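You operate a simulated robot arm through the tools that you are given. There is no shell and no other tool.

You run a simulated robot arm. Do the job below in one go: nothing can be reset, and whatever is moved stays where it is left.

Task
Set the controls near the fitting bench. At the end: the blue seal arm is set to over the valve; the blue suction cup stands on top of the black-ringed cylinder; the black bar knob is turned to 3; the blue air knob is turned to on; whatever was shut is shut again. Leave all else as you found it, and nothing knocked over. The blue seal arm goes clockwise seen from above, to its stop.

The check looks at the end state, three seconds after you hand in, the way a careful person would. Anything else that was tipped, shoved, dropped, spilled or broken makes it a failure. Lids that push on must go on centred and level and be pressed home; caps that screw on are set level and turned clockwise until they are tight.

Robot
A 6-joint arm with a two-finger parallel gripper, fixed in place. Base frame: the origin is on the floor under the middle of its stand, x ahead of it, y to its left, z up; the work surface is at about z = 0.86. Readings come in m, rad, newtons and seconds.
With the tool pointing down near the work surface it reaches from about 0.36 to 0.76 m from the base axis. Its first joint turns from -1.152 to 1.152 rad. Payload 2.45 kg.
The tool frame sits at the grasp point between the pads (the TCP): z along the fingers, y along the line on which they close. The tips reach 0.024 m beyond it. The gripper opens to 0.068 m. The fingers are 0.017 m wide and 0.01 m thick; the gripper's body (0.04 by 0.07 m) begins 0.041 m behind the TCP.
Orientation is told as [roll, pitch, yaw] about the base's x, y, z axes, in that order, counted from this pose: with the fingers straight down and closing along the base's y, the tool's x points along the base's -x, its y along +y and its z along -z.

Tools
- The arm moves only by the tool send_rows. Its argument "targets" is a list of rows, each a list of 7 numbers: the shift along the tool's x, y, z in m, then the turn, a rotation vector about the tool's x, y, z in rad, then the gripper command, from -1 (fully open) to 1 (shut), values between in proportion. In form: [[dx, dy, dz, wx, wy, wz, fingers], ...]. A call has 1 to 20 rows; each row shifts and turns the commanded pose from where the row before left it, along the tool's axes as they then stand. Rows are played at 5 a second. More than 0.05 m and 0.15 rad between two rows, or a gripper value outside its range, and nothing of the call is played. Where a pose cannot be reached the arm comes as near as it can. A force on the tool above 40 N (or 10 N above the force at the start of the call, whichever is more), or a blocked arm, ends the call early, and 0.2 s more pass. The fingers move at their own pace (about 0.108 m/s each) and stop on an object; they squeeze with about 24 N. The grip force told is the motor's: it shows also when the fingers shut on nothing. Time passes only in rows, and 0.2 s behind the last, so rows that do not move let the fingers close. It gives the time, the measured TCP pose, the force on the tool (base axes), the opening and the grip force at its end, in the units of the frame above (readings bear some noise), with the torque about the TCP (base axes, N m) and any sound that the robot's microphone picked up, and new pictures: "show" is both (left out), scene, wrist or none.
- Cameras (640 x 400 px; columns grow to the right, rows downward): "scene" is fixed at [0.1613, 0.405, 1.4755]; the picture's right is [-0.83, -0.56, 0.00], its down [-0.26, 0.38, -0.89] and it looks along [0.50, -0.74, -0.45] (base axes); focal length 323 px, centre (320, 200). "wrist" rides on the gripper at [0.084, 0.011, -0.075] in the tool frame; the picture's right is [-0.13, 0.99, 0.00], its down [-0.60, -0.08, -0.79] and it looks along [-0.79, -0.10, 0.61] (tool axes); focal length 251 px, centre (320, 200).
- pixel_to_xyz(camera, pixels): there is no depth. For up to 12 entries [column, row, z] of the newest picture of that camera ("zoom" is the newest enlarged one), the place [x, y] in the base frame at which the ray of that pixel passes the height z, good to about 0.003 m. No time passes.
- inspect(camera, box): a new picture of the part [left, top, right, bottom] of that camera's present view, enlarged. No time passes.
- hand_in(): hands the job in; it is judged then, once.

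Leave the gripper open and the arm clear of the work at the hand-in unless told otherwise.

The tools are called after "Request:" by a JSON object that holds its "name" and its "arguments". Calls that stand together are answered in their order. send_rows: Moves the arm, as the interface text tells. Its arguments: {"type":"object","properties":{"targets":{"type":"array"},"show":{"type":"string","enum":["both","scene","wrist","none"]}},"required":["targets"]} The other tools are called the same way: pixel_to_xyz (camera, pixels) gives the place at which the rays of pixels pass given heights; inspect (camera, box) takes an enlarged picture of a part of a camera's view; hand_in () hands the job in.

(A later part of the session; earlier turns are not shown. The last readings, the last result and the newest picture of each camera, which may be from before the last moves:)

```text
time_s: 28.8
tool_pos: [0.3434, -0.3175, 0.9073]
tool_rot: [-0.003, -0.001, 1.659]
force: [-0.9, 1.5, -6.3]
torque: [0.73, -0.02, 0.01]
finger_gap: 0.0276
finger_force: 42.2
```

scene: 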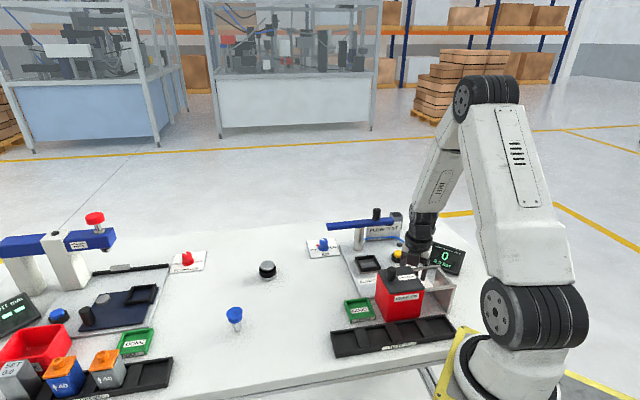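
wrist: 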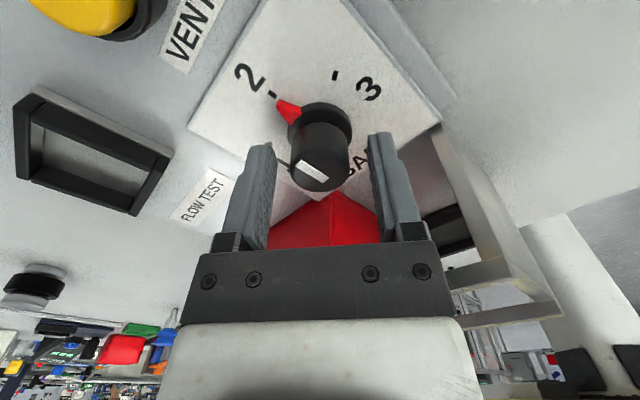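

Balanced. Now another 60° clockwise turn toward 3.

Request:
{"name": "send_rows", "arguments": {"targets": [[0, 0, 0, 0, 0, 0.1, 1], [0, 0, 0, 0, 0, 0.1, 1], [0, 0, 0, 0, 0, 0.1, 1], [0, 0, 0, 0, 0, 0.1, 1], [0, 0, 0, 0, 0, 0.1, 1], [0, 0, 0, 0, 0, 0.1, 1], [0, 0, 0, 0, 0, 0.1, 1], [0, 0, 0, 0, 0, 0.1, 1], [0, 0, 0, 0, 0, 0.1, 1], [0, 0, 0, 0, 0, 0.1, 1], [0, 0, 0, 0, 0, 0.047, 1]], "show": "wrist"}}

Request:
{"name": "inspect", "arguments": {"camera": "wrist", "box": [220, 60, 420, 200]}}

```text
time_s: 31.2
tool_pos: [0.3434, -0.3192, 0.9078]
tool_rot: [0.003, 0.0, 0.611]
force: [12.7, 25.0, -11.0]
torque: [0.43, -0.57, 0.02]
finger_gap: 0.0268
finger_force: 41.5
```

wrist: 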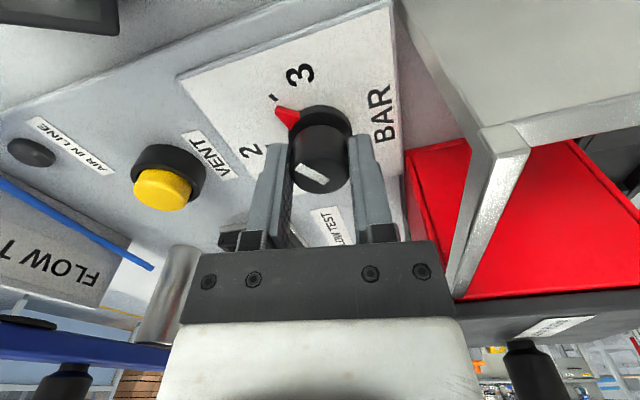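

```text
2.86 times, centred on (320, 130) of wrist
```

zoom: 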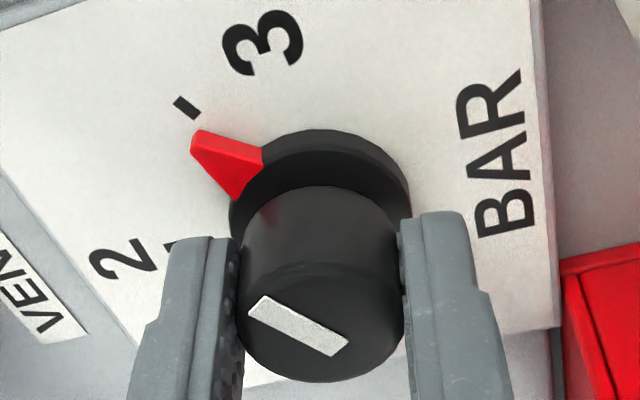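

The pointer is at or just short of the 3 tick. I'll open, rise about 12 cm, and measure its angle from a steeper view.

Request:
{"name": "send_rows", "arguments": {"targets": [[0, 0, 0, 0, 0, 0, -0.35], [0, 0, 0, 0, 0, 0, -0.35], [0, 0, -0.04, 0, 0, 0, -0.35], [0, 0, -0.04, 0, 0, 0, -0.35], [0, 0, -0.04, 0, 0, 0, -0.35], [0, 0, 0, 0, 0, 0, -0.35]]}}

Request:
{"name": "inspect", "arguments": {"camera": "wrist", "box": [260, 0, 380, 80]}}

Request:
{"name": "inspect", "arguments": {"camera": "scene", "box": [390, 220, 490, 300]}}

```text
time_s: 32.6
tool_pos: [0.3425, -0.3191, 1.0303]
tool_rot: [0.0, 0.001, 0.614]
force: [-0.4, 0.7, -0.4]
torque: [0.05, 0.0, 0.01]
finger_gap: 0.0459
finger_force: 0.0
```

scene: 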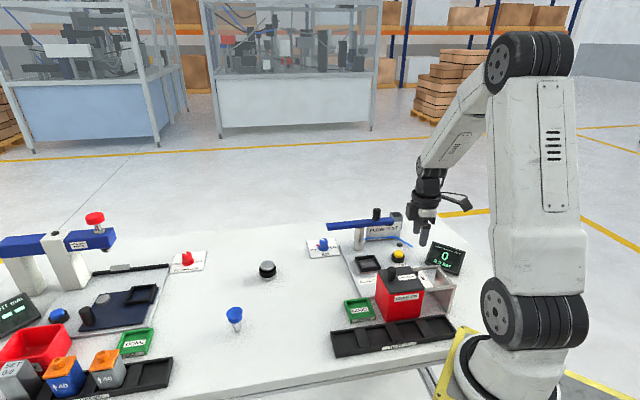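
wrist: 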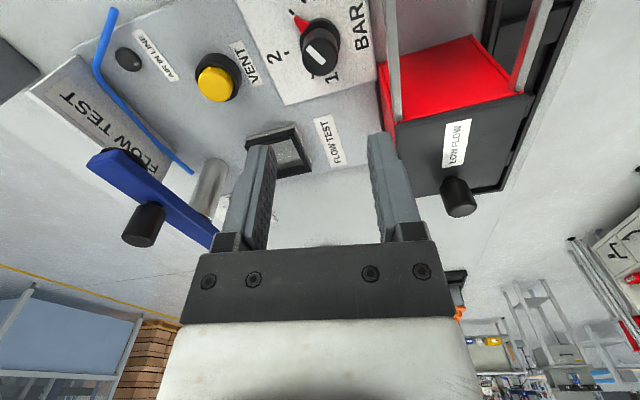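

```text
5.00 times, centred on (320, 40) of wrist
```

zoom: 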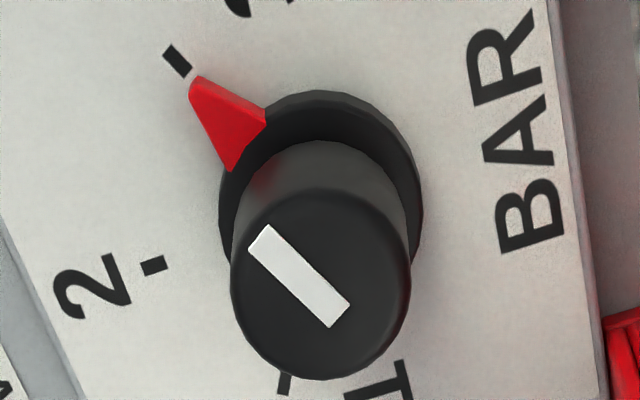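

```text
5.00 times, centred on (440, 260) of scene
```

zoom: 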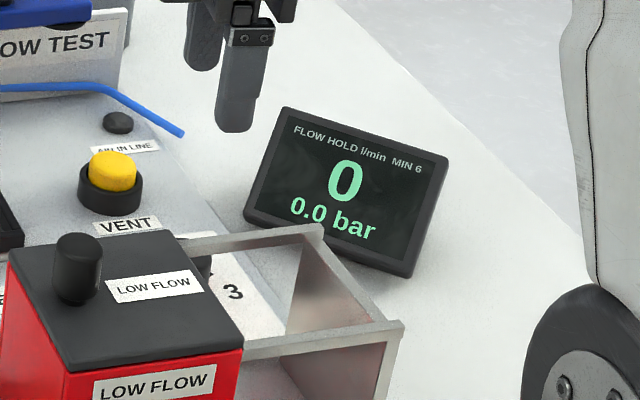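

I'll measure the pointer tip, ticks and flange from this view, using converted pixels.

Request:
{"name": "pixel_to_xyz", "arguments": {"camera": "wrist", "pixels": [[294.6, 16.6, 0.87], [294.6, 16.6, 0.876], [291.6, 12.2, 0.868], [287, 53, 0.868], [312.8, 76.8, 0.868], [320, 57, 0.898], [300, 24, 0.875], [309, 21.5, 0.875], [302.5, 33.5, 0.875]]}}

```text
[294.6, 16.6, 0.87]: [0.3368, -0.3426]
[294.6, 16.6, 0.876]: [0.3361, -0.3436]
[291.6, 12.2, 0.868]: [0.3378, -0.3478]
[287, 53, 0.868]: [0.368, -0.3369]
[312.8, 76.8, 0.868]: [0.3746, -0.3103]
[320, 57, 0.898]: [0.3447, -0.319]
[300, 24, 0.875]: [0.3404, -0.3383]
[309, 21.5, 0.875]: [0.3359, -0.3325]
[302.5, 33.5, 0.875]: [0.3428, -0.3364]
```

I'll also use the white line on the cap as an angle check. It read about 13.9° at position 1.

Request:
{"name": "pixel_to_xyz", "arguments": {"camera": "wrist", "pixels": [[308.2, 47.4, 0.898], [322.2, 64, 0.898], [305.8, 50, 0.898], [325, 60.2, 0.898], [309, 46.5, 0.898], [321.6, 65.4, 0.898]]}}

Request:
{"name": "inspect", "arguments": {"camera": "wrist", "box": [290, 0, 350, 40]}}

Request:
{"name": "inspect", "arguments": {"camera": "wrist", "box": [290, 35, 350, 80]}}

```text
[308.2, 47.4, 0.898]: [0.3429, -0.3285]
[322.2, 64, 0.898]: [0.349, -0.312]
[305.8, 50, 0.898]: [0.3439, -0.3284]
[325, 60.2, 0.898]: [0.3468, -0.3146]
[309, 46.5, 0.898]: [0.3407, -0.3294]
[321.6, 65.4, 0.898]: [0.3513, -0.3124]
```

```text
10.00 times, centred on (320, 20) of wrist
```

zoom: 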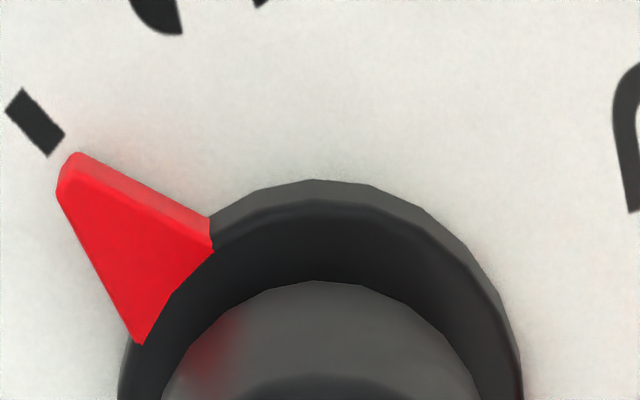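

```text
8.89 times, centred on (320, 58) of wrist
```

zoom: 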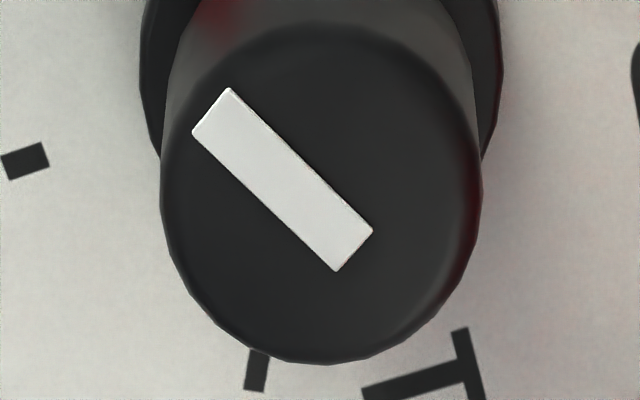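

The pointer and white line agree with the 3 tick to within about 1–2°, so the BAR knob is set. Next is the seal arm, whose handle I'll measure from this view.

Request:
{"name": "inspect", "arguments": {"camera": "wrist", "box": [70, 120, 250, 270]}}

```text
2.67 times, centred on (160, 195) of wrist
```

zoom: 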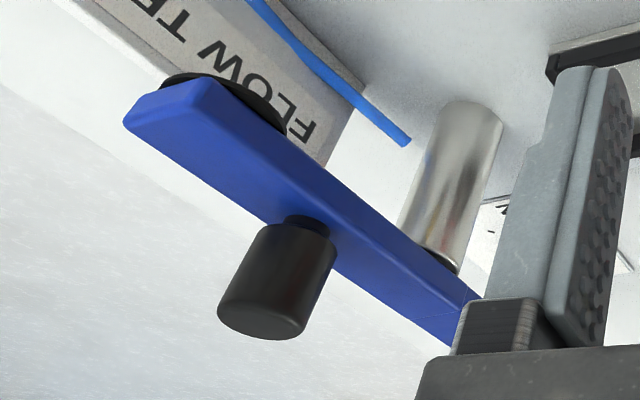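

I'll query the handle's top and neck rays from this view.

Request:
{"name": "pixel_to_xyz", "arguments": {"camera": "wrist", "pixels": [[137.5, 240, 1.0], [137.5, 240, 0.995], [137.5, 240, 1.01], [155.5, 206, 0.965], [155.5, 206, 0.96], [155.5, 206, 0.97]]}}

```text
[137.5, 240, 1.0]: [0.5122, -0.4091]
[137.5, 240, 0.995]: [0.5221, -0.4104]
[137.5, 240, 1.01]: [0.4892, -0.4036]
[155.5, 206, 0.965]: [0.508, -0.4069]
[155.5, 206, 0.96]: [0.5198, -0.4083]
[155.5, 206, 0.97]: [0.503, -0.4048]
```

The handle is at about (0.505, -0.408) with its top at about z=1.003 and the bar top at about 0.968. I'll rise to z≈1.06, move above it, and align the closing axis across the bar (yaw≈0.715). The fingers will be set as a loose cage.

Request:
{"name": "send_rows", "arguments": {"targets": [[0, 0, -0.03, 0, 0, 0, -0.35], [-0.0204, -0.0416, 0, 0, 0, 0, -0.35], [-0.0204, -0.0416, 0, 0, 0, 0, -0.35], [-0.0204, -0.0416, 0, 0, 0, 0, -0.35], [-0.0204, -0.0416, 0, 0, 0, 0, -0.35], [0, 0, 0, 0, 0, -0.1, -0.35], [0, 0, 0, 0, 0, 0, -0.35]]}}

Request:
{"name": "inspect", "arguments": {"camera": "wrist", "box": [200, 40, 440, 200]}}

```text
time_s: 34.2
tool_pos: [0.5067, -0.4086, 1.0579]
tool_rot: [0.0, 0.001, 0.711]
force: [-0.3, 0.3, 0.0]
torque: [-0.01, -0.01, 0.02]
finger_gap: 0.0458
finger_force: 0.1
```

scene: 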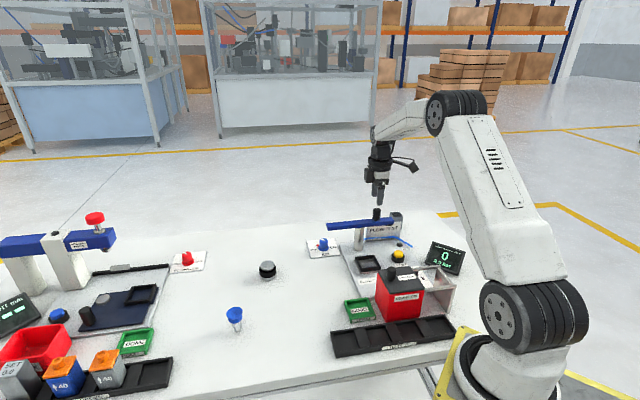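
wrist: 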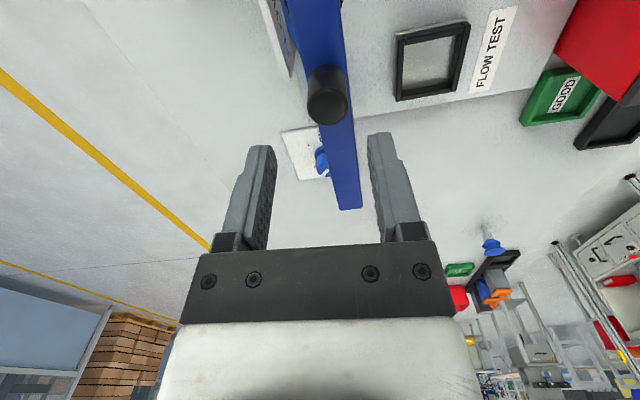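

```text
2.50 times, centred on (320, 120) of wrist
```

zoom: 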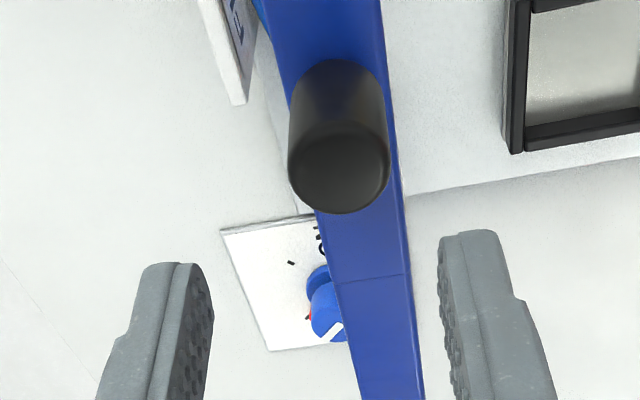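

The handle appears about 4 mm to the +tool-y side and the bar is about 3° off, so I'll shift, rotate slightly, and descend around the handle to z≈0.998.

Request:
{"name": "send_rows", "arguments": {"targets": [[0.002, 0.004, 0, 0, 0, -0.05, -0.35], [0, 0, 0.03, 0, 0, 0, -0.35], [0, 0, 0.02, 0, 0, 0, -0.35], [0, 0, 0.01, 0, 0, 0, -0.35], [0, 0, 0, 0, 0, 0, -0.35]]}}

Request:
{"name": "inspect", "arguments": {"camera": "wrist", "box": [200, 80, 440, 240]}}

Request:
{"name": "inspect", "arguments": {"camera": "scene", "box": [320, 160, 440, 250]}}

```text
time_s: 35.4
tool_pos: [0.5015, -0.4078, 0.9981]
tool_rot: [0.0, 0.0, 0.764]
force: [0.0, -0.3, -0.4]
torque: [0.02, -0.05, -0.03]
finger_gap: 0.0459
finger_force: 0.0
```

scene: 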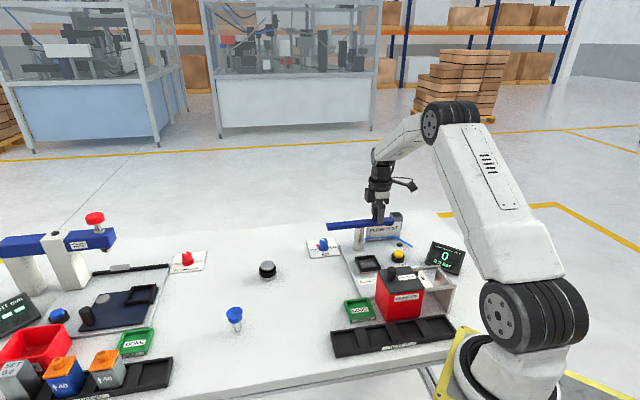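
wrist: 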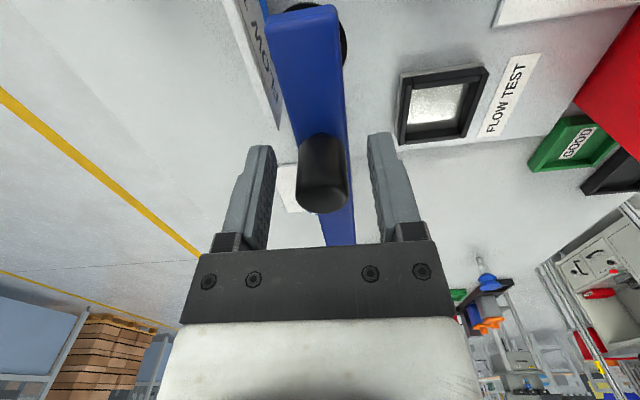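

```text
2.50 times, centred on (320, 160) of wrist
```

zoom: 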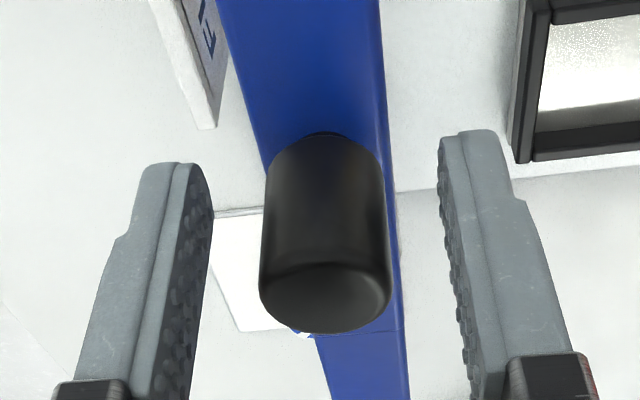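

```text
4.44 times, centred on (380, 205) of scene
```

zoom: 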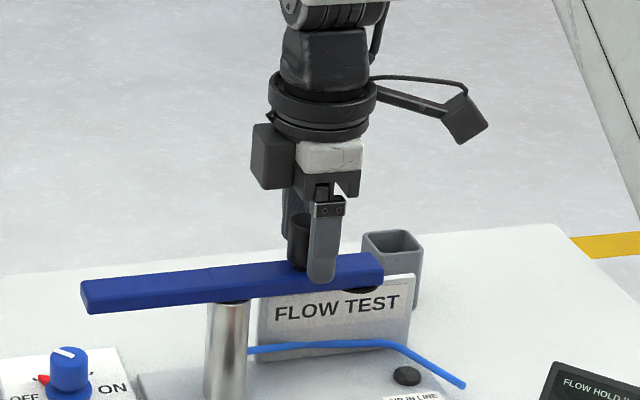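

The handle is centred between the fingers. I'll narrow the cage to about 34 mm and swing it clockwise about the pivot (radius ~0.054) for 1.4 rad in steps.

Request:
{"name": "send_rows", "arguments": {"targets": [[0, 0, 0, 0, 0, 0, 0], [0, 0, 0, 0, 0, 0, 0], [-0.0003, 0.0054, 0, 0, 0, 0.1, 0], [-0.0003, 0.0054, 0, 0, 0, 0.1, 0], [-0.0003, 0.0054, 0, 0, 0, 0.1, 0], [-0.0003, 0.0054, 0, 0, 0, 0.1, 0], [-0.0003, 0.0054, 0, 0, 0, 0.1, 0], [-0.0003, 0.0054, 0, 0, 0, 0.1, 0], [-0.0003, 0.0054, 0, 0, 0, 0.1, 0], [0, 0, 0, 0, 0, 0, 0]]}}

Request:
{"name": "inspect", "arguments": {"camera": "wrist", "box": [200, 80, 440, 240]}}

```text
time_s: 37.6
tool_pos: [0.4859, -0.3729, 0.9972]
tool_rot: [0.001, -0.001, 0.062]
force: [-0.4, 0.7, -0.6]
torque: [-0.05, 0.03, -0.01]
finger_gap: 0.0343
finger_force: 0.0
```

scene: 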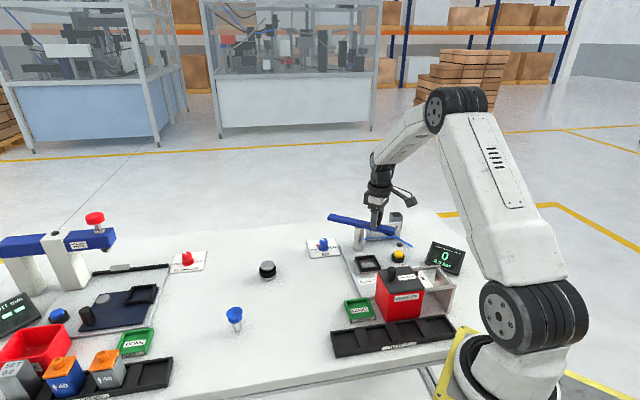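
wrist: 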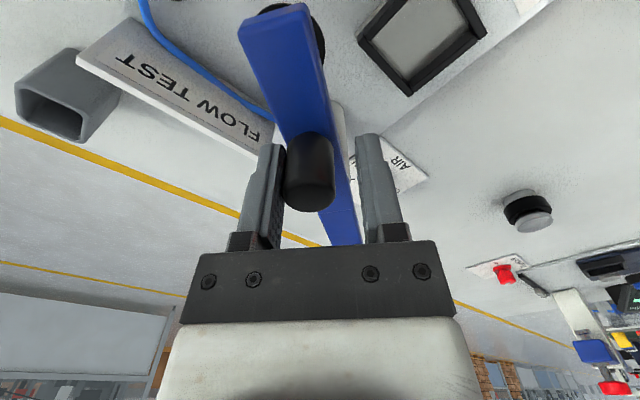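

```text
2.50 times, centred on (320, 160) of wrist
```

zoom: 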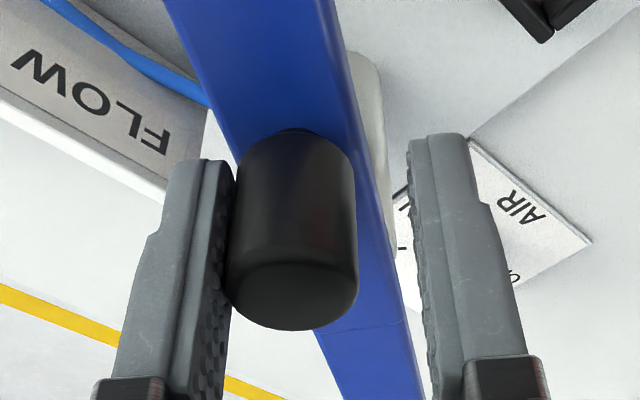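

The arm follows easily, with about 0.7 N of force. I'll keep swinging.

Request:
{"name": "send_rows", "arguments": {"targets": [[-0.0003, 0.0054, 0, 0, 0, 0.1, 0], [-0.0003, 0.0054, 0, 0, 0, 0.1, 0], [-0.0003, 0.0054, 0, 0, 0, 0.1, 0], [-0.0003, 0.0054, 0, 0, 0, 0.1, 0], [-0.0003, 0.0054, 0, 0, 0, 0.1, 0], [-0.0003, 0.0054, 0, 0, 0, 0.1, 0], [-0.0003, 0.0054, 0, 0, 0, 0.1, 0], [0, 0, 0, 0, 0, 0, 0]]}}

Request:
{"name": "inspect", "arguments": {"camera": "wrist", "box": [200, 80, 440, 240]}}

Request:
{"name": "inspect", "arguments": {"camera": "scene", "box": [300, 180, 440, 290]}}

```text
time_s: 39.4
tool_pos: [0.4987, -0.3374, 0.9994]
tool_rot: [-0.001, -0.001, -0.639]
force: [0.0, -0.1, 0.2]
torque: [-0.01, 0.01, -0.01]
finger_gap: 0.0341
finger_force: 0.0
```

scene: 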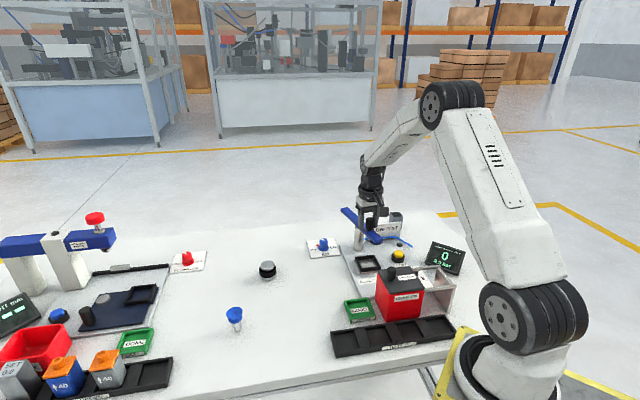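
wrist: 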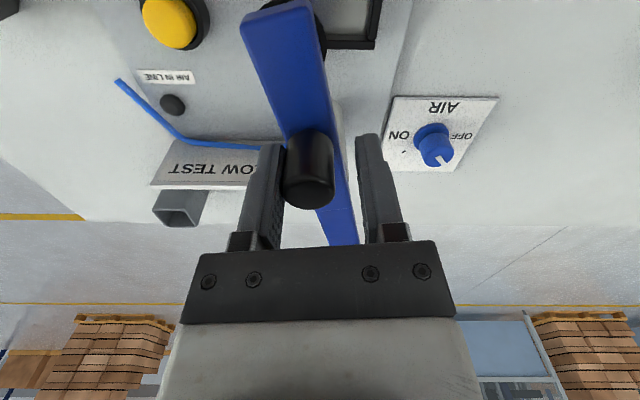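

```text
2.50 times, centred on (320, 160) of wrist
```

zoom: 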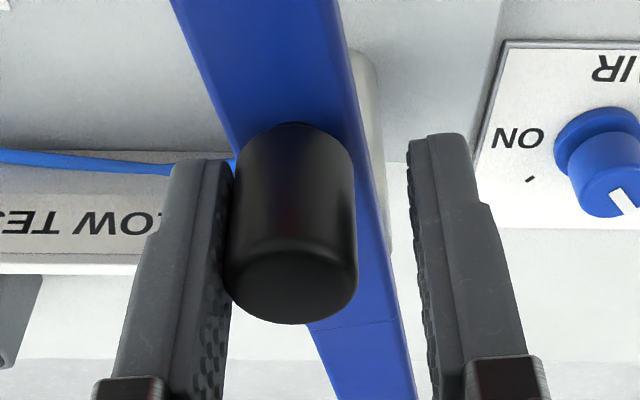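

```text
3.64 times, centred on (370, 235) of scene
```

zoom: 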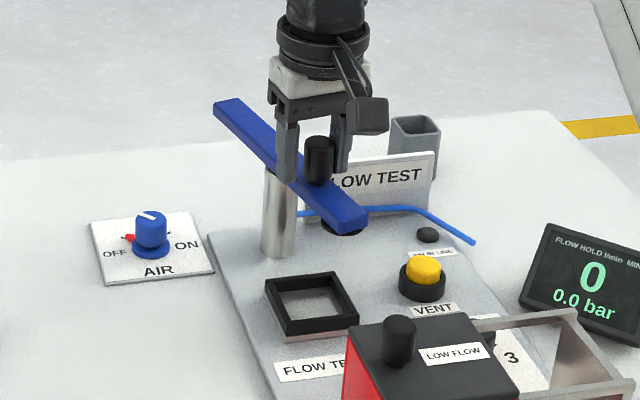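

The arm still has a bit to go before it points over the nest. I'll continue in smaller steps and watch for the stop.

Request:
{"name": "send_rows", "arguments": {"targets": [[-0.0001, 0.0027, 0, 0, 0, 0.05, 0], [-0.0001, 0.0027, 0, 0, 0, 0.05, 0], [-0.0001, 0.0027, 0, 0, 0, 0.05, 0], [-0.0001, 0.0027, 0, 0, 0, 0.05, 0], [-0.0001, 0.0027, 0, 0, 0, 0.05, 0], [-0.0001, 0.0027, 0, 0, 0, 0.05, 0], [-0.0001, 0.0027, 0, 0, 0, 0.05, 0], [0, 0, 0, 0, 0, 0, 0]]}}

Request:
{"name": "inspect", "arguments": {"camera": "scene", "box": [300, 180, 440, 290]}}

```text
time_s: 41.2
tool_pos: [0.5102, -0.3254, 0.9975]
tool_rot: [-0.001, -0.001, -0.987]
force: [-10.4, -11.1, 2.3]
torque: [-0.12, 0.15, 0.03]
finger_gap: 0.0451
finger_force: 7.1
```

scene: 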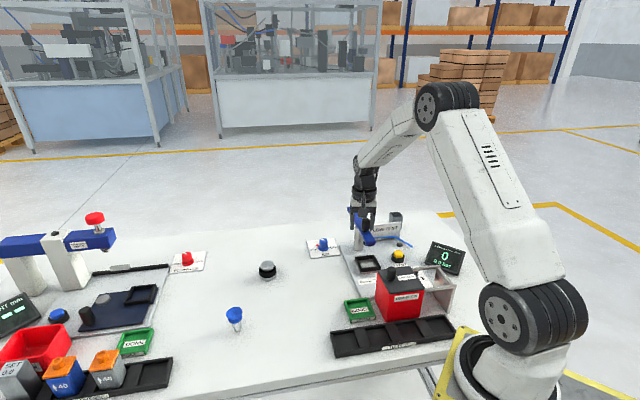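
wrist: 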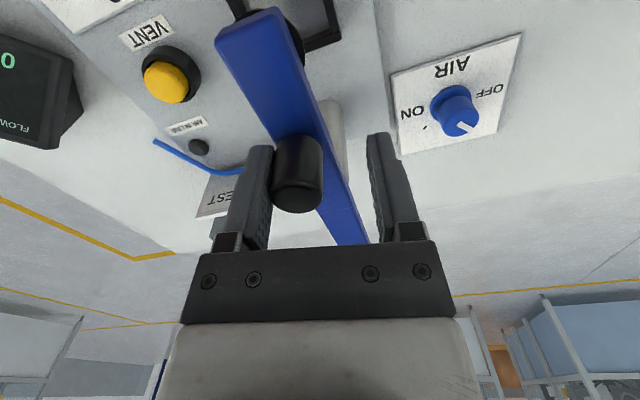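

```text
3.64 times, centred on (370, 235) of scene
```

zoom: 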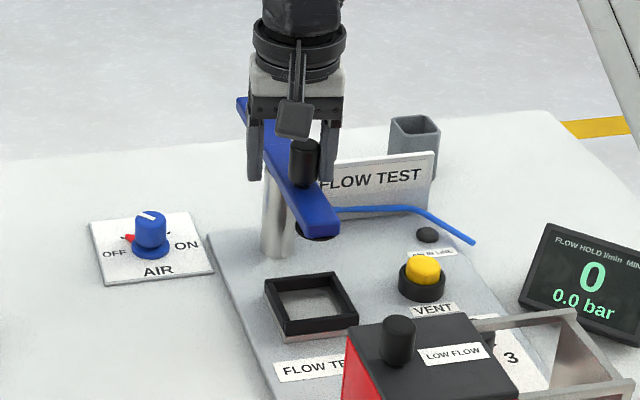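

There's a firm resistance of about 15 N now, and the fingers were even pushed open a little, while the swing before was nearly force-free. By geometry the arm has turned about 90° and points over the nest, so this should be the stop. I'll back off, open and rise to check that it stays.

Request:
{"name": "send_rows", "arguments": {"targets": [[0, -0.005, 0, 0, 0, 0, 0], [0, -0.004, 0, 0, 0, 0, -0.3], [0, 0, 0, 0, 0, 0, -0.3], [0, 0, -0.03, 0, 0, 0, -0.3], [0, 0, -0.04, 0, 0, 0, -0.3], [0, 0, -0.04, 0, 0, 0, -0.3], [0, 0, 0, 0, 0, 0, -0.3]]}}

Request:
{"name": "inspect", "arguments": {"camera": "wrist", "box": [200, 0, 440, 160]}}

Request:
{"name": "inspect", "arguments": {"camera": "scene", "box": [300, 180, 440, 290]}}

```text
time_s: 42.8
tool_pos: [0.5031, -0.3269, 1.1074]
tool_rot: [-0.001, -0.002, -0.987]
force: [-0.4, -0.7, -0.6]
torque: [0.0, -0.01, 0.05]
finger_gap: 0.0443
finger_force: 0.3
```

scene: 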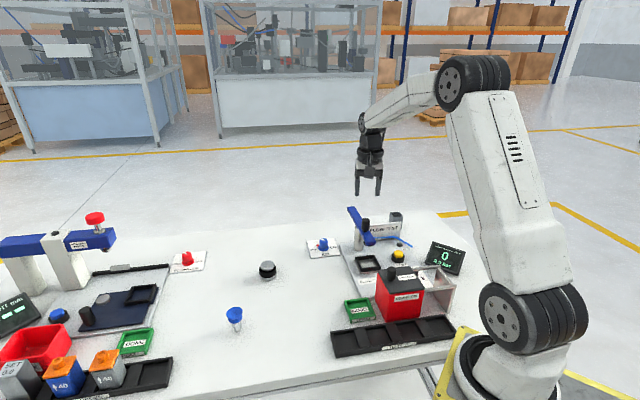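
wrist: 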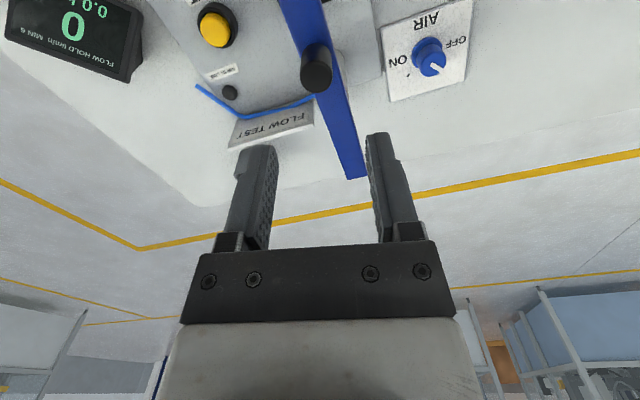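

```text
2.50 times, centred on (320, 80) of wrist
```

zoom: 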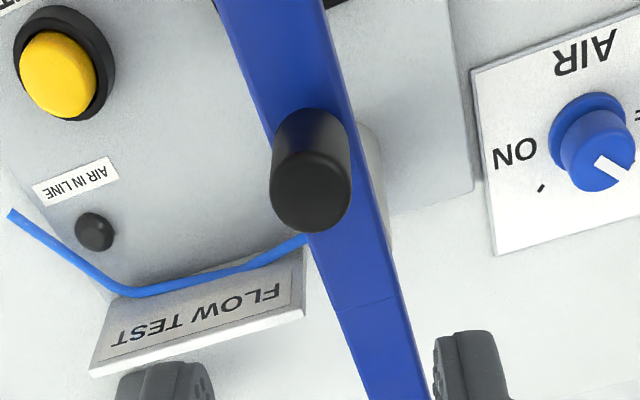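

```text
3.64 times, centred on (370, 235) of scene
```

zoom: 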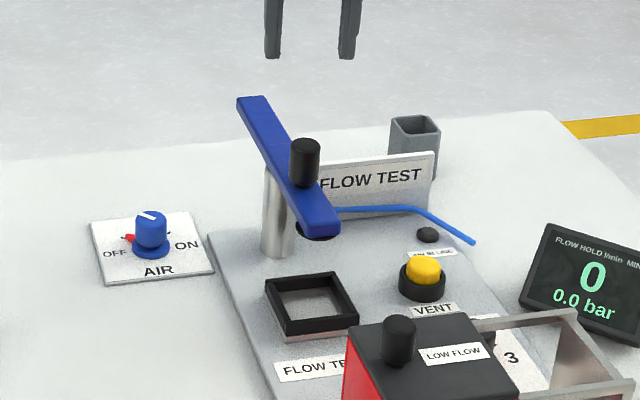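

I'll verify the arm's resting direction with the scene camera.

Request:
{"name": "pixel_to_xyz", "arguments": {"camera": "scene", "pixels": [[370.5, 240.5, 0.967], [365.9, 220.6, 1.003], [350.8, 208.6, 0.967], [355.4, 256.0, 0.868], [367, 265, 0.868], [367, 263.8, 0.88]]}}

Request:
{"name": "pixel_to_xyz", "arguments": {"camera": "wrist", "pixels": [[323.6, 73, 1.003], [317.6, 55, 0.967], [350, 177, 0.967], [304, 0, 0.967], [308, 10, 0.967]]}}

```text
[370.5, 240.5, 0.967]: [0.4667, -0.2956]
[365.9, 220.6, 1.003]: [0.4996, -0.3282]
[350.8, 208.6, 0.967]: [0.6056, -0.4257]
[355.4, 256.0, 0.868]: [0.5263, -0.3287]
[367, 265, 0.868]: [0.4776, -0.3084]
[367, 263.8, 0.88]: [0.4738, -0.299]
```

```text
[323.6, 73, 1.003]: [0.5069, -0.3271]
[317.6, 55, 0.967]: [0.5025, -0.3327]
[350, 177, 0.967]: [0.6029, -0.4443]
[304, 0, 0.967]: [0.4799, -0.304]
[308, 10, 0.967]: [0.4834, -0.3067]
```

The bar now lies along about 135.6°, 90° from where it was, with the seal end over the nest at (0.475, -0.305). Next I'll look at the AIR knob closely.

Request:
{"name": "inspect", "arguments": {"camera": "wrist", "box": [370, 0, 490, 110]}}

Request:
{"name": "inspect", "arguments": {"camera": "scene", "box": [300, 225, 360, 265]}}

```text
3.64 times, centred on (430, 55) of wrist
```

zoom: 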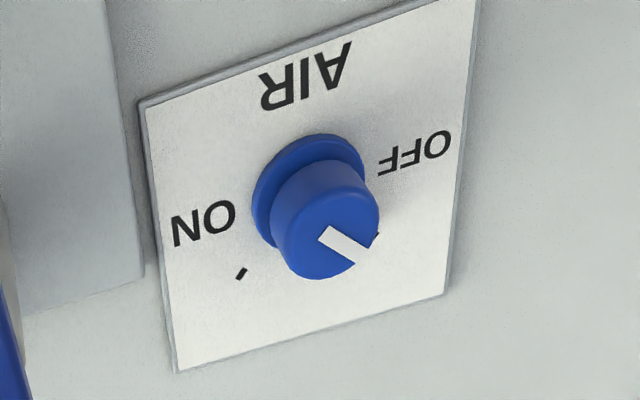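

```text
10.00 times, centred on (330, 245) of scene
```

zoom: 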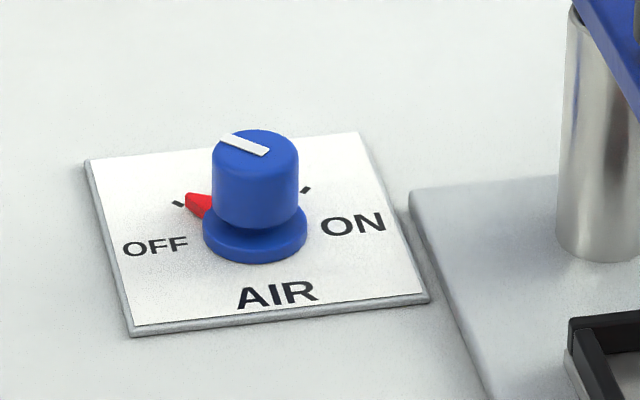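

I'll read AIR knob positions from the scene zoom: OFF tick (178,204), ON tick (306,190), flange centre (255,233), cap (255,148).

Request:
{"name": "pixel_to_xyz", "arguments": {"camera": "zoom", "pixels": [[178, 204, 0.865], [306, 190, 0.865], [255, 240, 0.868], [255, 148, 0.9], [255, 148, 0.895], [85, 160, 0.865], [360, 133, 0.865], [428, 298, 0.865], [133, 330, 0.865]]}}

Request:
{"name": "pixel_to_xyz", "arguments": {"camera": "wrist", "pixels": [[430, 63.5, 0.895], [430, 63.5, 0.9], [426.6, 52.5, 0.87], [407.9, 75, 0.865], [445.5, 65, 0.865], [381, 28, 0.865], [390.5, 101.5, 0.865], [464, 81, 0.865]]}}

```text
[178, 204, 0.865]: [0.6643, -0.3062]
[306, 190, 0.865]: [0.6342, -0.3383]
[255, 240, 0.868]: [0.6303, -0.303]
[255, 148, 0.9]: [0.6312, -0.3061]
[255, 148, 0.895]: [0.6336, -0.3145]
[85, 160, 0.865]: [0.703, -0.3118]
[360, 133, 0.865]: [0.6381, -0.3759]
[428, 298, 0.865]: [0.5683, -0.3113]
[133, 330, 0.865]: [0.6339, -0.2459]
```

```text
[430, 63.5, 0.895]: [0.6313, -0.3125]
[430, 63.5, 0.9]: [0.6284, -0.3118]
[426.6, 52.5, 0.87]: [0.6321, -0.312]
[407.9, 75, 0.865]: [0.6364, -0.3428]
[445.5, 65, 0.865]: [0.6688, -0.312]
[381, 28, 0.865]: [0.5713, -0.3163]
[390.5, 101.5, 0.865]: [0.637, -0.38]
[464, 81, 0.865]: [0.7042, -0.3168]
```

The AIR knob axis is about (0.632, -0.311), the OFF tick is at about 0° and the ON tick about -87°, so it needs roughly 90° clockwise. I'll use yaw -0.6 to -2.17, which keeps the camera block away from the seal arm. First I'll move above the knob.

Request:
{"name": "send_rows", "arguments": {"targets": [[0, 0, 0, 0, 0, -0.13, -0.35], [0, 0, 0, 0, 0, -0.13, -0.35], [0, 0, 0, 0, 0, -0.127, -0.35], [-0.0325, 0.0287, 0, 0, 0, 0, -0.35], [-0.0325, 0.0287, 0, 0, 0, 0, -0.35], [-0.0325, 0.0287, 0, 0, 0, 0, -0.35], [0, 0, 0.03, 0, 0, 0, -0.35], [0, 0, 0, 0, 0, 0, -0.35]]}}

Request:
{"name": "inspect", "arguments": {"camera": "wrist", "box": [250, 0, 400, 100]}}

```text
time_s: 44.6
tool_pos: [0.6331, -0.3156, 1.0792]
tool_rot: [0.0, -0.002, -0.601]
force: [0.5, -0.3, 0.6]
torque: [0.02, 0.0, -0.01]
finger_gap: 0.0457
finger_force: 0.1
```

scene: 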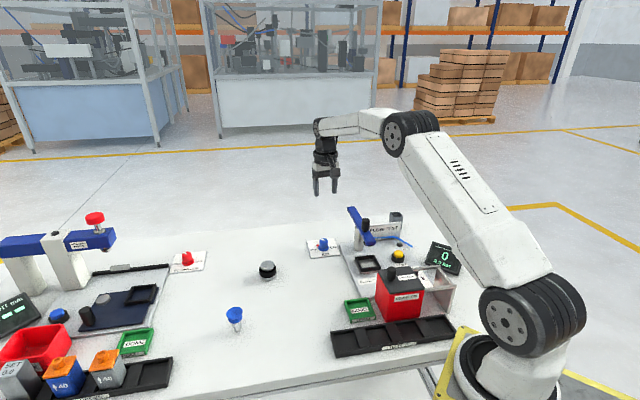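
wrist: 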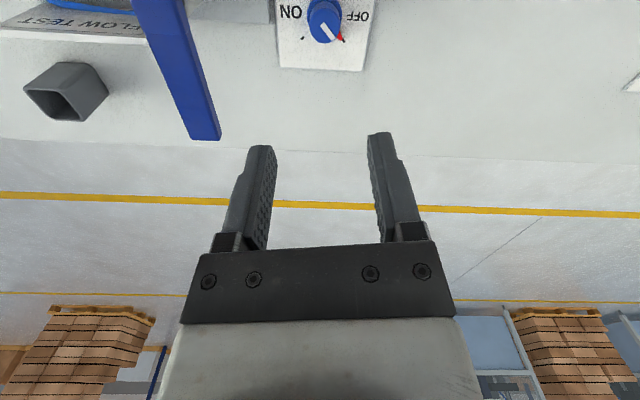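

```text
4.00 times, centred on (325, 50) of wrist
```

zoom: 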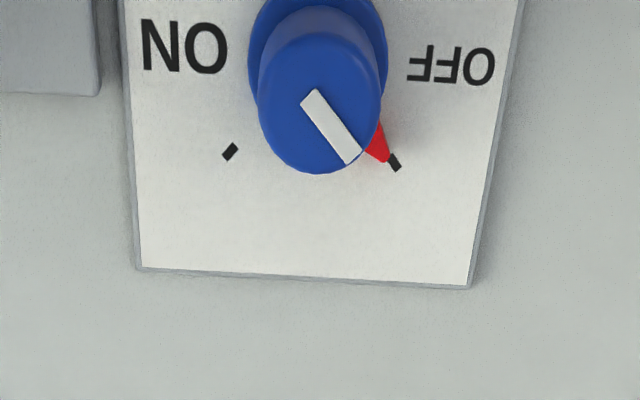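

The knob is about 3 mm off in both tool x and y, and the ticks are 90° apart. I'll correct, descend to z≈0.907, and look.

Request:
{"name": "send_rows", "arguments": {"targets": [[0.0028, 0.0033, 0, 0, 0, 0, -0.35], [0, 0, 0.04, 0, 0, 0, -0.35], [0, 0, 0.04, 0, 0, 0, -0.35], [0, 0, 0.04, 0, 0, 0, -0.35], [0, 0, 0.03, 0, 0, 0, -0.35], [0, 0, 0.022, 0, 0, 0, -0.35], [0, 0, 0, 0, 0, 0, -0.35]]}}

Request:
{"name": "inspect", "arguments": {"camera": "wrist", "box": [220, 60, 420, 200]}}

Request:
{"name": "inspect", "arguments": {"camera": "scene", "box": [270, 170, 410, 280]}}

```text
time_s: 46.2
tool_pos: [0.6327, -0.3105, 0.9058]
tool_rot: [0.0, -0.002, -0.6]
force: [0.5, 0.3, -0.1]
torque: [0.03, -0.02, 0.01]
finger_gap: 0.0461
finger_force: 0.0
```

scene: 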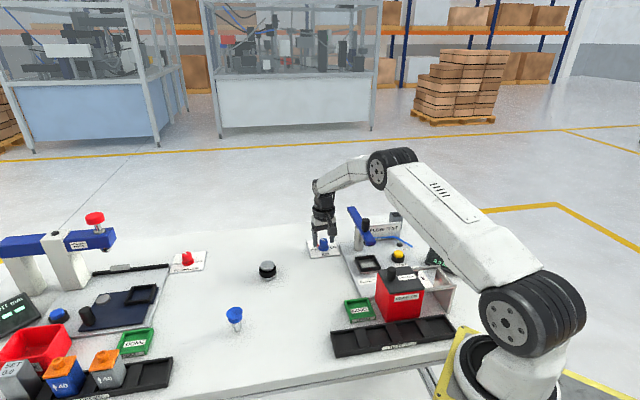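
wrist: 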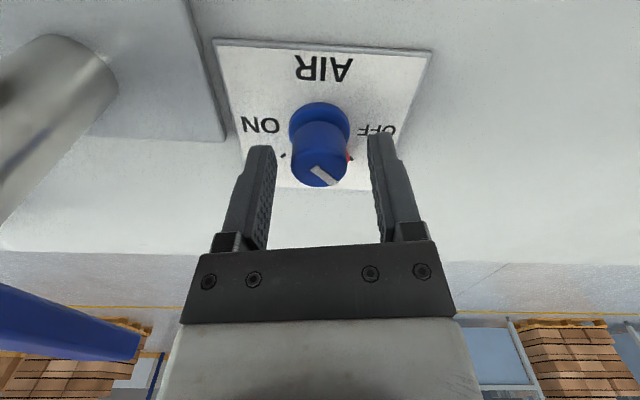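

```text
2.86 times, centred on (320, 130) of wrist
```

zoom: 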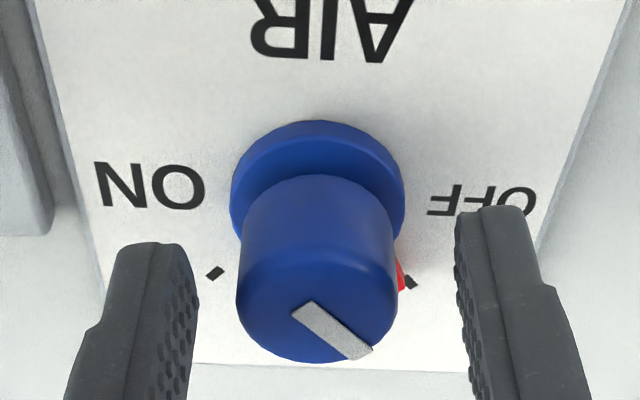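

```text
3.64 times, centred on (340, 225) of scene
```

zoom: 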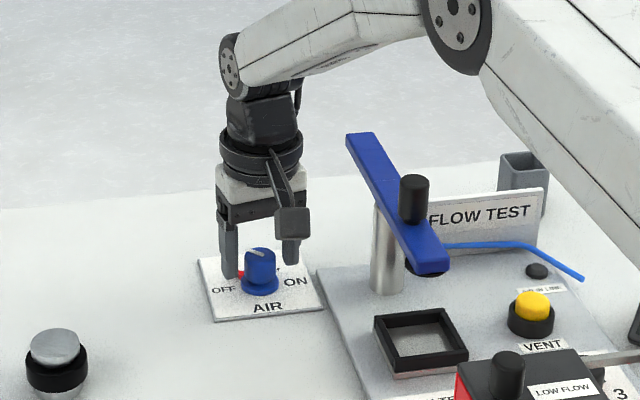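

The knob is centred; from the BAR knob I learned that about x=318 in this zoom is balanced. I'll close and read the force.

Request:
{"name": "send_rows", "arguments": {"targets": [[0, 0, 0, 0, 0, 0, 1], [0, 0, 0, 0, 0, 0, 1], [0, 0, 0, 0, 0, 0, 1]], "show": "none"}}

```text
time_s: 47.0
tool_pos: [0.6329, -0.3112, 0.9056]
tool_rot: [0.0, -0.002, -0.601]
force: [-3.2, -6.2, -3.0]
torque: [-0.19, -0.1, -0.01]
finger_gap: 0.0274
finger_force: 42.0
```

Nearly balanced. I'll make a small shift and then turn 90° clockwise.

Request:
{"name": "send_rows", "arguments": {"targets": [[0, -0.0005, 0, 0, 0, 0, 1], [0, 0, 0, 0, 0, 0.1, 1], [0, 0, 0, 0, 0, 0.1, 1], [0, 0, 0, 0, 0, 0.1, 1], [0, 0, 0, 0, 0, 0.1, 1], [0, 0, 0, 0, 0, 0.1, 1], [0, 0, 0, 0, 0, 0.1, 1], [0, 0, 0, 0, 0, 0.1, 1], [0, 0, 0, 0, 0, 0.1, 1], [0, 0, 0, 0, 0, 0.1, 1], [0, 0, 0, 0, 0, 0.1, 1], [0, 0, 0, 0, 0, 0.1, 1], [0, 0, 0, 0, 0, 0.1, 1], [0, 0, 0, 0, 0, 0.1, 1], [0, 0, 0, 0, 0, 0.1, 1], [0, 0, 0, 0, 0, 0.1, 1], [0, 0, 0, 0, 0, 0.071, 1]]}}

Request:
{"name": "inspect", "arguments": {"camera": "wrist", "box": [220, 60, 420, 200]}}

```text
time_s: 49.6
tool_pos: [0.6352, -0.3097, 0.9056]
tool_rot: [0.014, -0.004, -1.687]
force: [9.9, -3.0, -6.5]
torque: [0.29, 0.03, 0.04]
finger_gap: 0.0271
finger_force: 42.2
stopped in row 13: the force on the tool passed its limit at 41 N (the readings are from after the stop); the commanded pose is now the measured one
```

scene: 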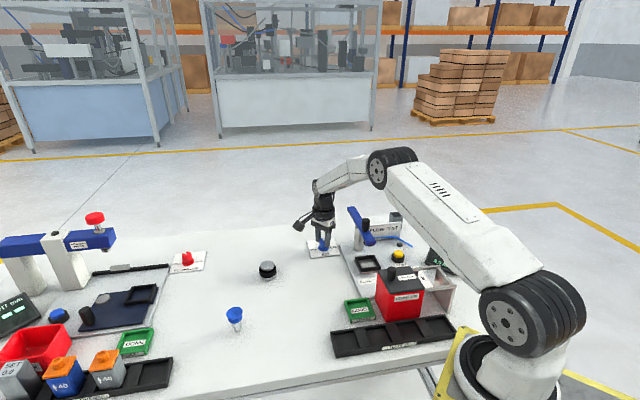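
wrist: 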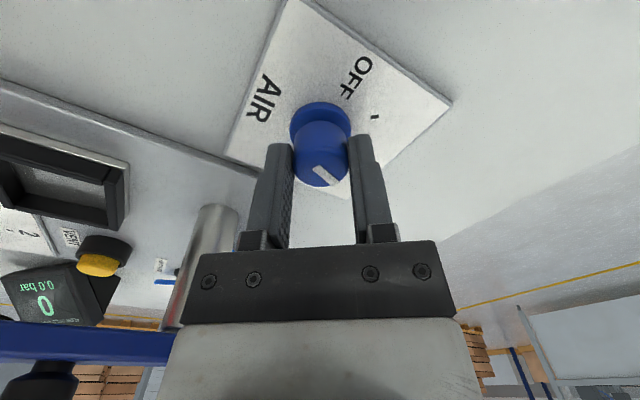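

```text
2.86 times, centred on (320, 130) of wrist
```

zoom: 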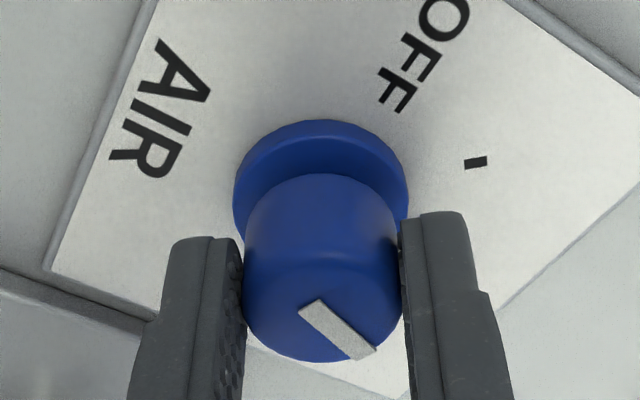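

The turn stopped from side-force build-up, as my grip wasn't quite on the axis. The knob has turned with the hand, about 62° so far. I'll open, re-centre, and look.

Request:
{"name": "send_rows", "arguments": {"targets": [[0, 0, 0, 0, 0, 0, -0.35], [0, 0, 0, 0, 0, 0, -0.35], [0, 0, 0, 0, 0, 0, -0.35]], "show": "wrist"}}

Request:
{"name": "inspect", "arguments": {"camera": "wrist", "box": [220, 60, 420, 200]}}

```text
time_s: 50.4
tool_pos: [0.6344, -0.309, 0.9061]
tool_rot: [0.01, -0.001, -1.686]
force: [0.0, -0.4, 0.5]
torque: [0.02, 0.03, 0.04]
finger_gap: 0.046
finger_force: 0.1
```

wrist: 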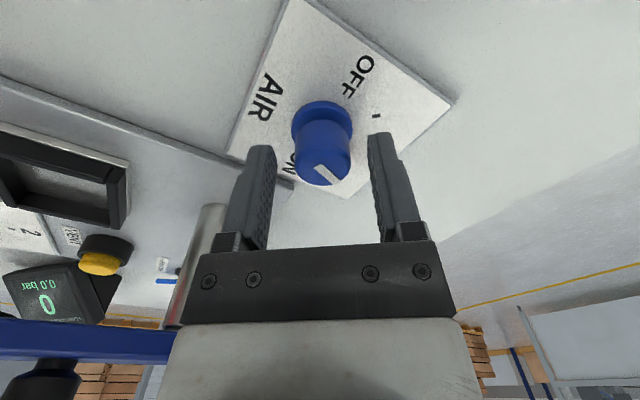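

```text
2.86 times, centred on (320, 130) of wrist
```

zoom: 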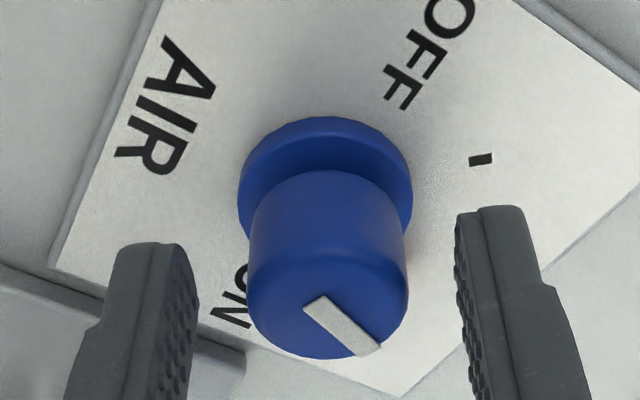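

The AIR plate sits lower, directly on the table, so its knob top is at about 0.893 and my grip was about 3.5 mm off along tool x. The axis works out to (0.635, -0.313). I'll correct, lower 4 mm, level the tool, grip, and check the force.

Request:
{"name": "send_rows", "arguments": {"targets": [[-0.0038, 0.0008, 0, 0, -0.01, 0, -0.35], [0, 0, 0.004, 0, 0, 0, -0.35], [0, 0, 0, 0, 0, 0, 1], [0, 0, 0, 0, 0, 0, 1], [0, 0, 0, 0, 0, 0, 1]], "show": "wrist"}}

```text
time_s: 51.6
tool_pos: [0.6353, -0.314, 0.9028]
tool_rot: [0.01, -0.013, -1.685]
force: [-0.8, -1.2, 2.9]
torque: [0.33, 0.67, 0.02]
finger_gap: 0.0268
finger_force: 41.5
```

wrist: 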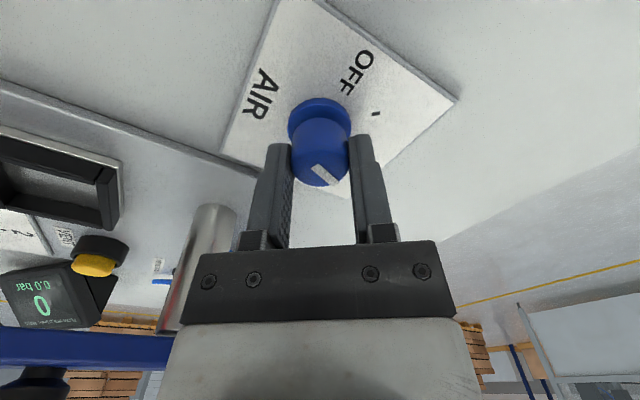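

Forces are near zero now. I'll turn the remaining ~0.485 rad clockwise.

Request:
{"name": "send_rows", "arguments": {"targets": [[0, 0, 0, 0, 0, 0.097, 1], [0, 0, 0, 0, 0, 0.097, 1], [0, 0, 0, 0, 0, 0.097, 1], [0, 0, 0, 0, 0, 0.097, 1], [0, 0, 0, 0, 0, 0.097, 1], [0, 0, 0, 0, 0, 0, 1]], "show": "wrist"}}

Request:
{"name": "inspect", "arguments": {"camera": "scene", "box": [290, 215, 370, 270]}}

```text
time_s: 53.0
tool_pos: [0.6339, -0.3136, 0.9032]
tool_rot: [0.016, -0.005, -2.174]
force: [-8.9, 3.3, 12.7]
torque: [0.11, 0.89, 0.68]
finger_gap: 0.0269
finger_force: 42.5
```

wrist: 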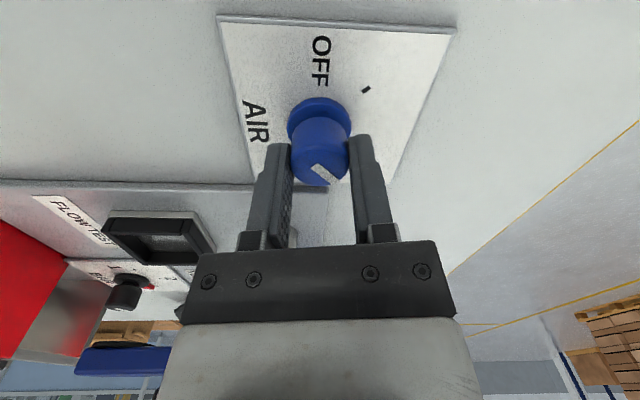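

```text
7.27 times, centred on (330, 242) of scene
```

zoom: 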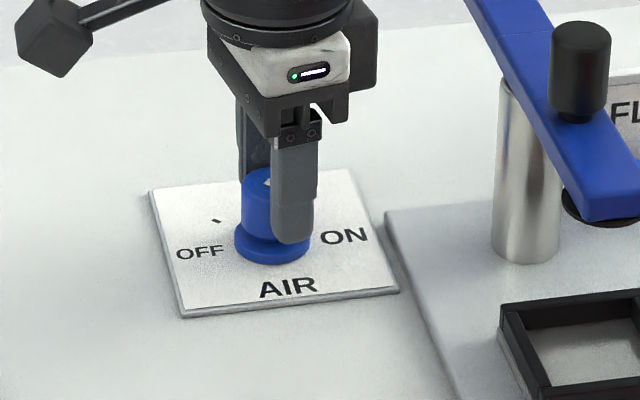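

The torque about z rose to 0.68 N m, so the knob has likely reached its ON end. I'll open, rise, and check the pointer.

Request:
{"name": "send_rows", "arguments": {"targets": [[0, 0, 0, 0, 0, 0, -0.35], [0, 0, 0, 0, 0, 0, -0.35], [0, 0, -0.03, 0, 0, 0, -0.35], [0, 0, -0.04, 0.013, 0.005, 0, -0.35], [0, 0, -0.04, 0, 0, 0, -0.35], [0, 0, -0.04, 0, 0, 0, -0.35], [0, 0, 0, 0, 0, 0, -0.35]]}}

Request:
{"name": "inspect", "arguments": {"camera": "wrist", "box": [260, 0, 400, 90]}}

Request:
{"name": "inspect", "arguments": {"camera": "scene", "box": [290, 215, 370, 270]}}

```text
time_s: 54.6
tool_pos: [0.6341, -0.3126, 1.0544]
tool_rot: [0.002, 0.001, -2.171]
force: [0.1, -0.1, -0.8]
torque: [0.02, -0.01, 0.0]
finger_gap: 0.0457
finger_force: 0.1
```

scene: 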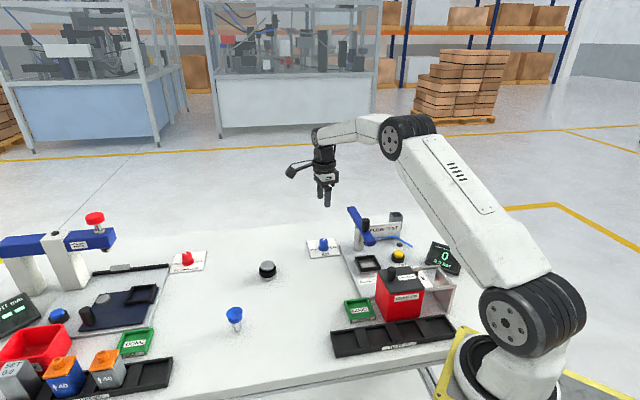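
wrist: 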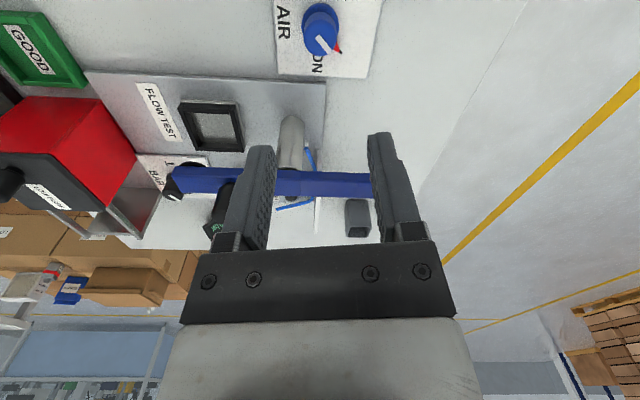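

```text
4.44 times, centred on (330, 45) of wrist
```

zoom: 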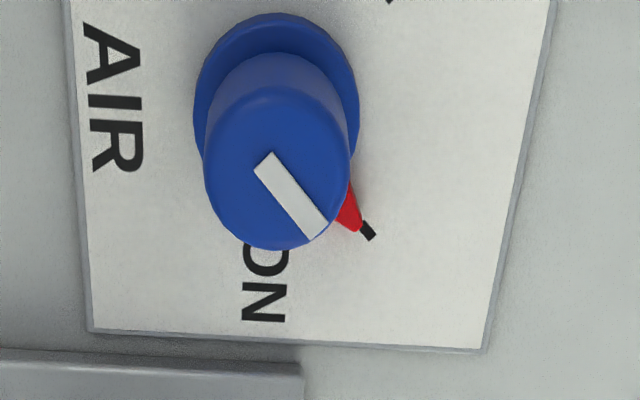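

```text
7.27 times, centred on (330, 242) of scene
```

zoom: 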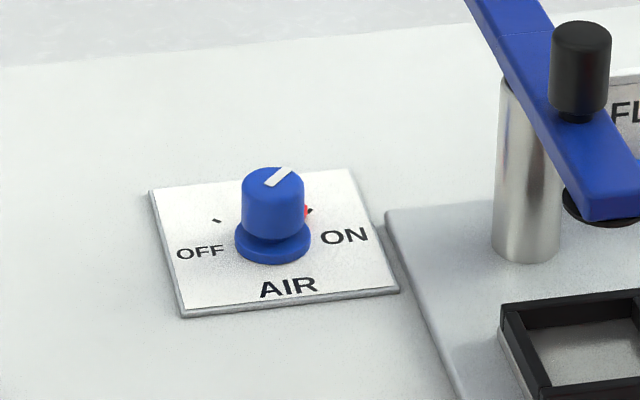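

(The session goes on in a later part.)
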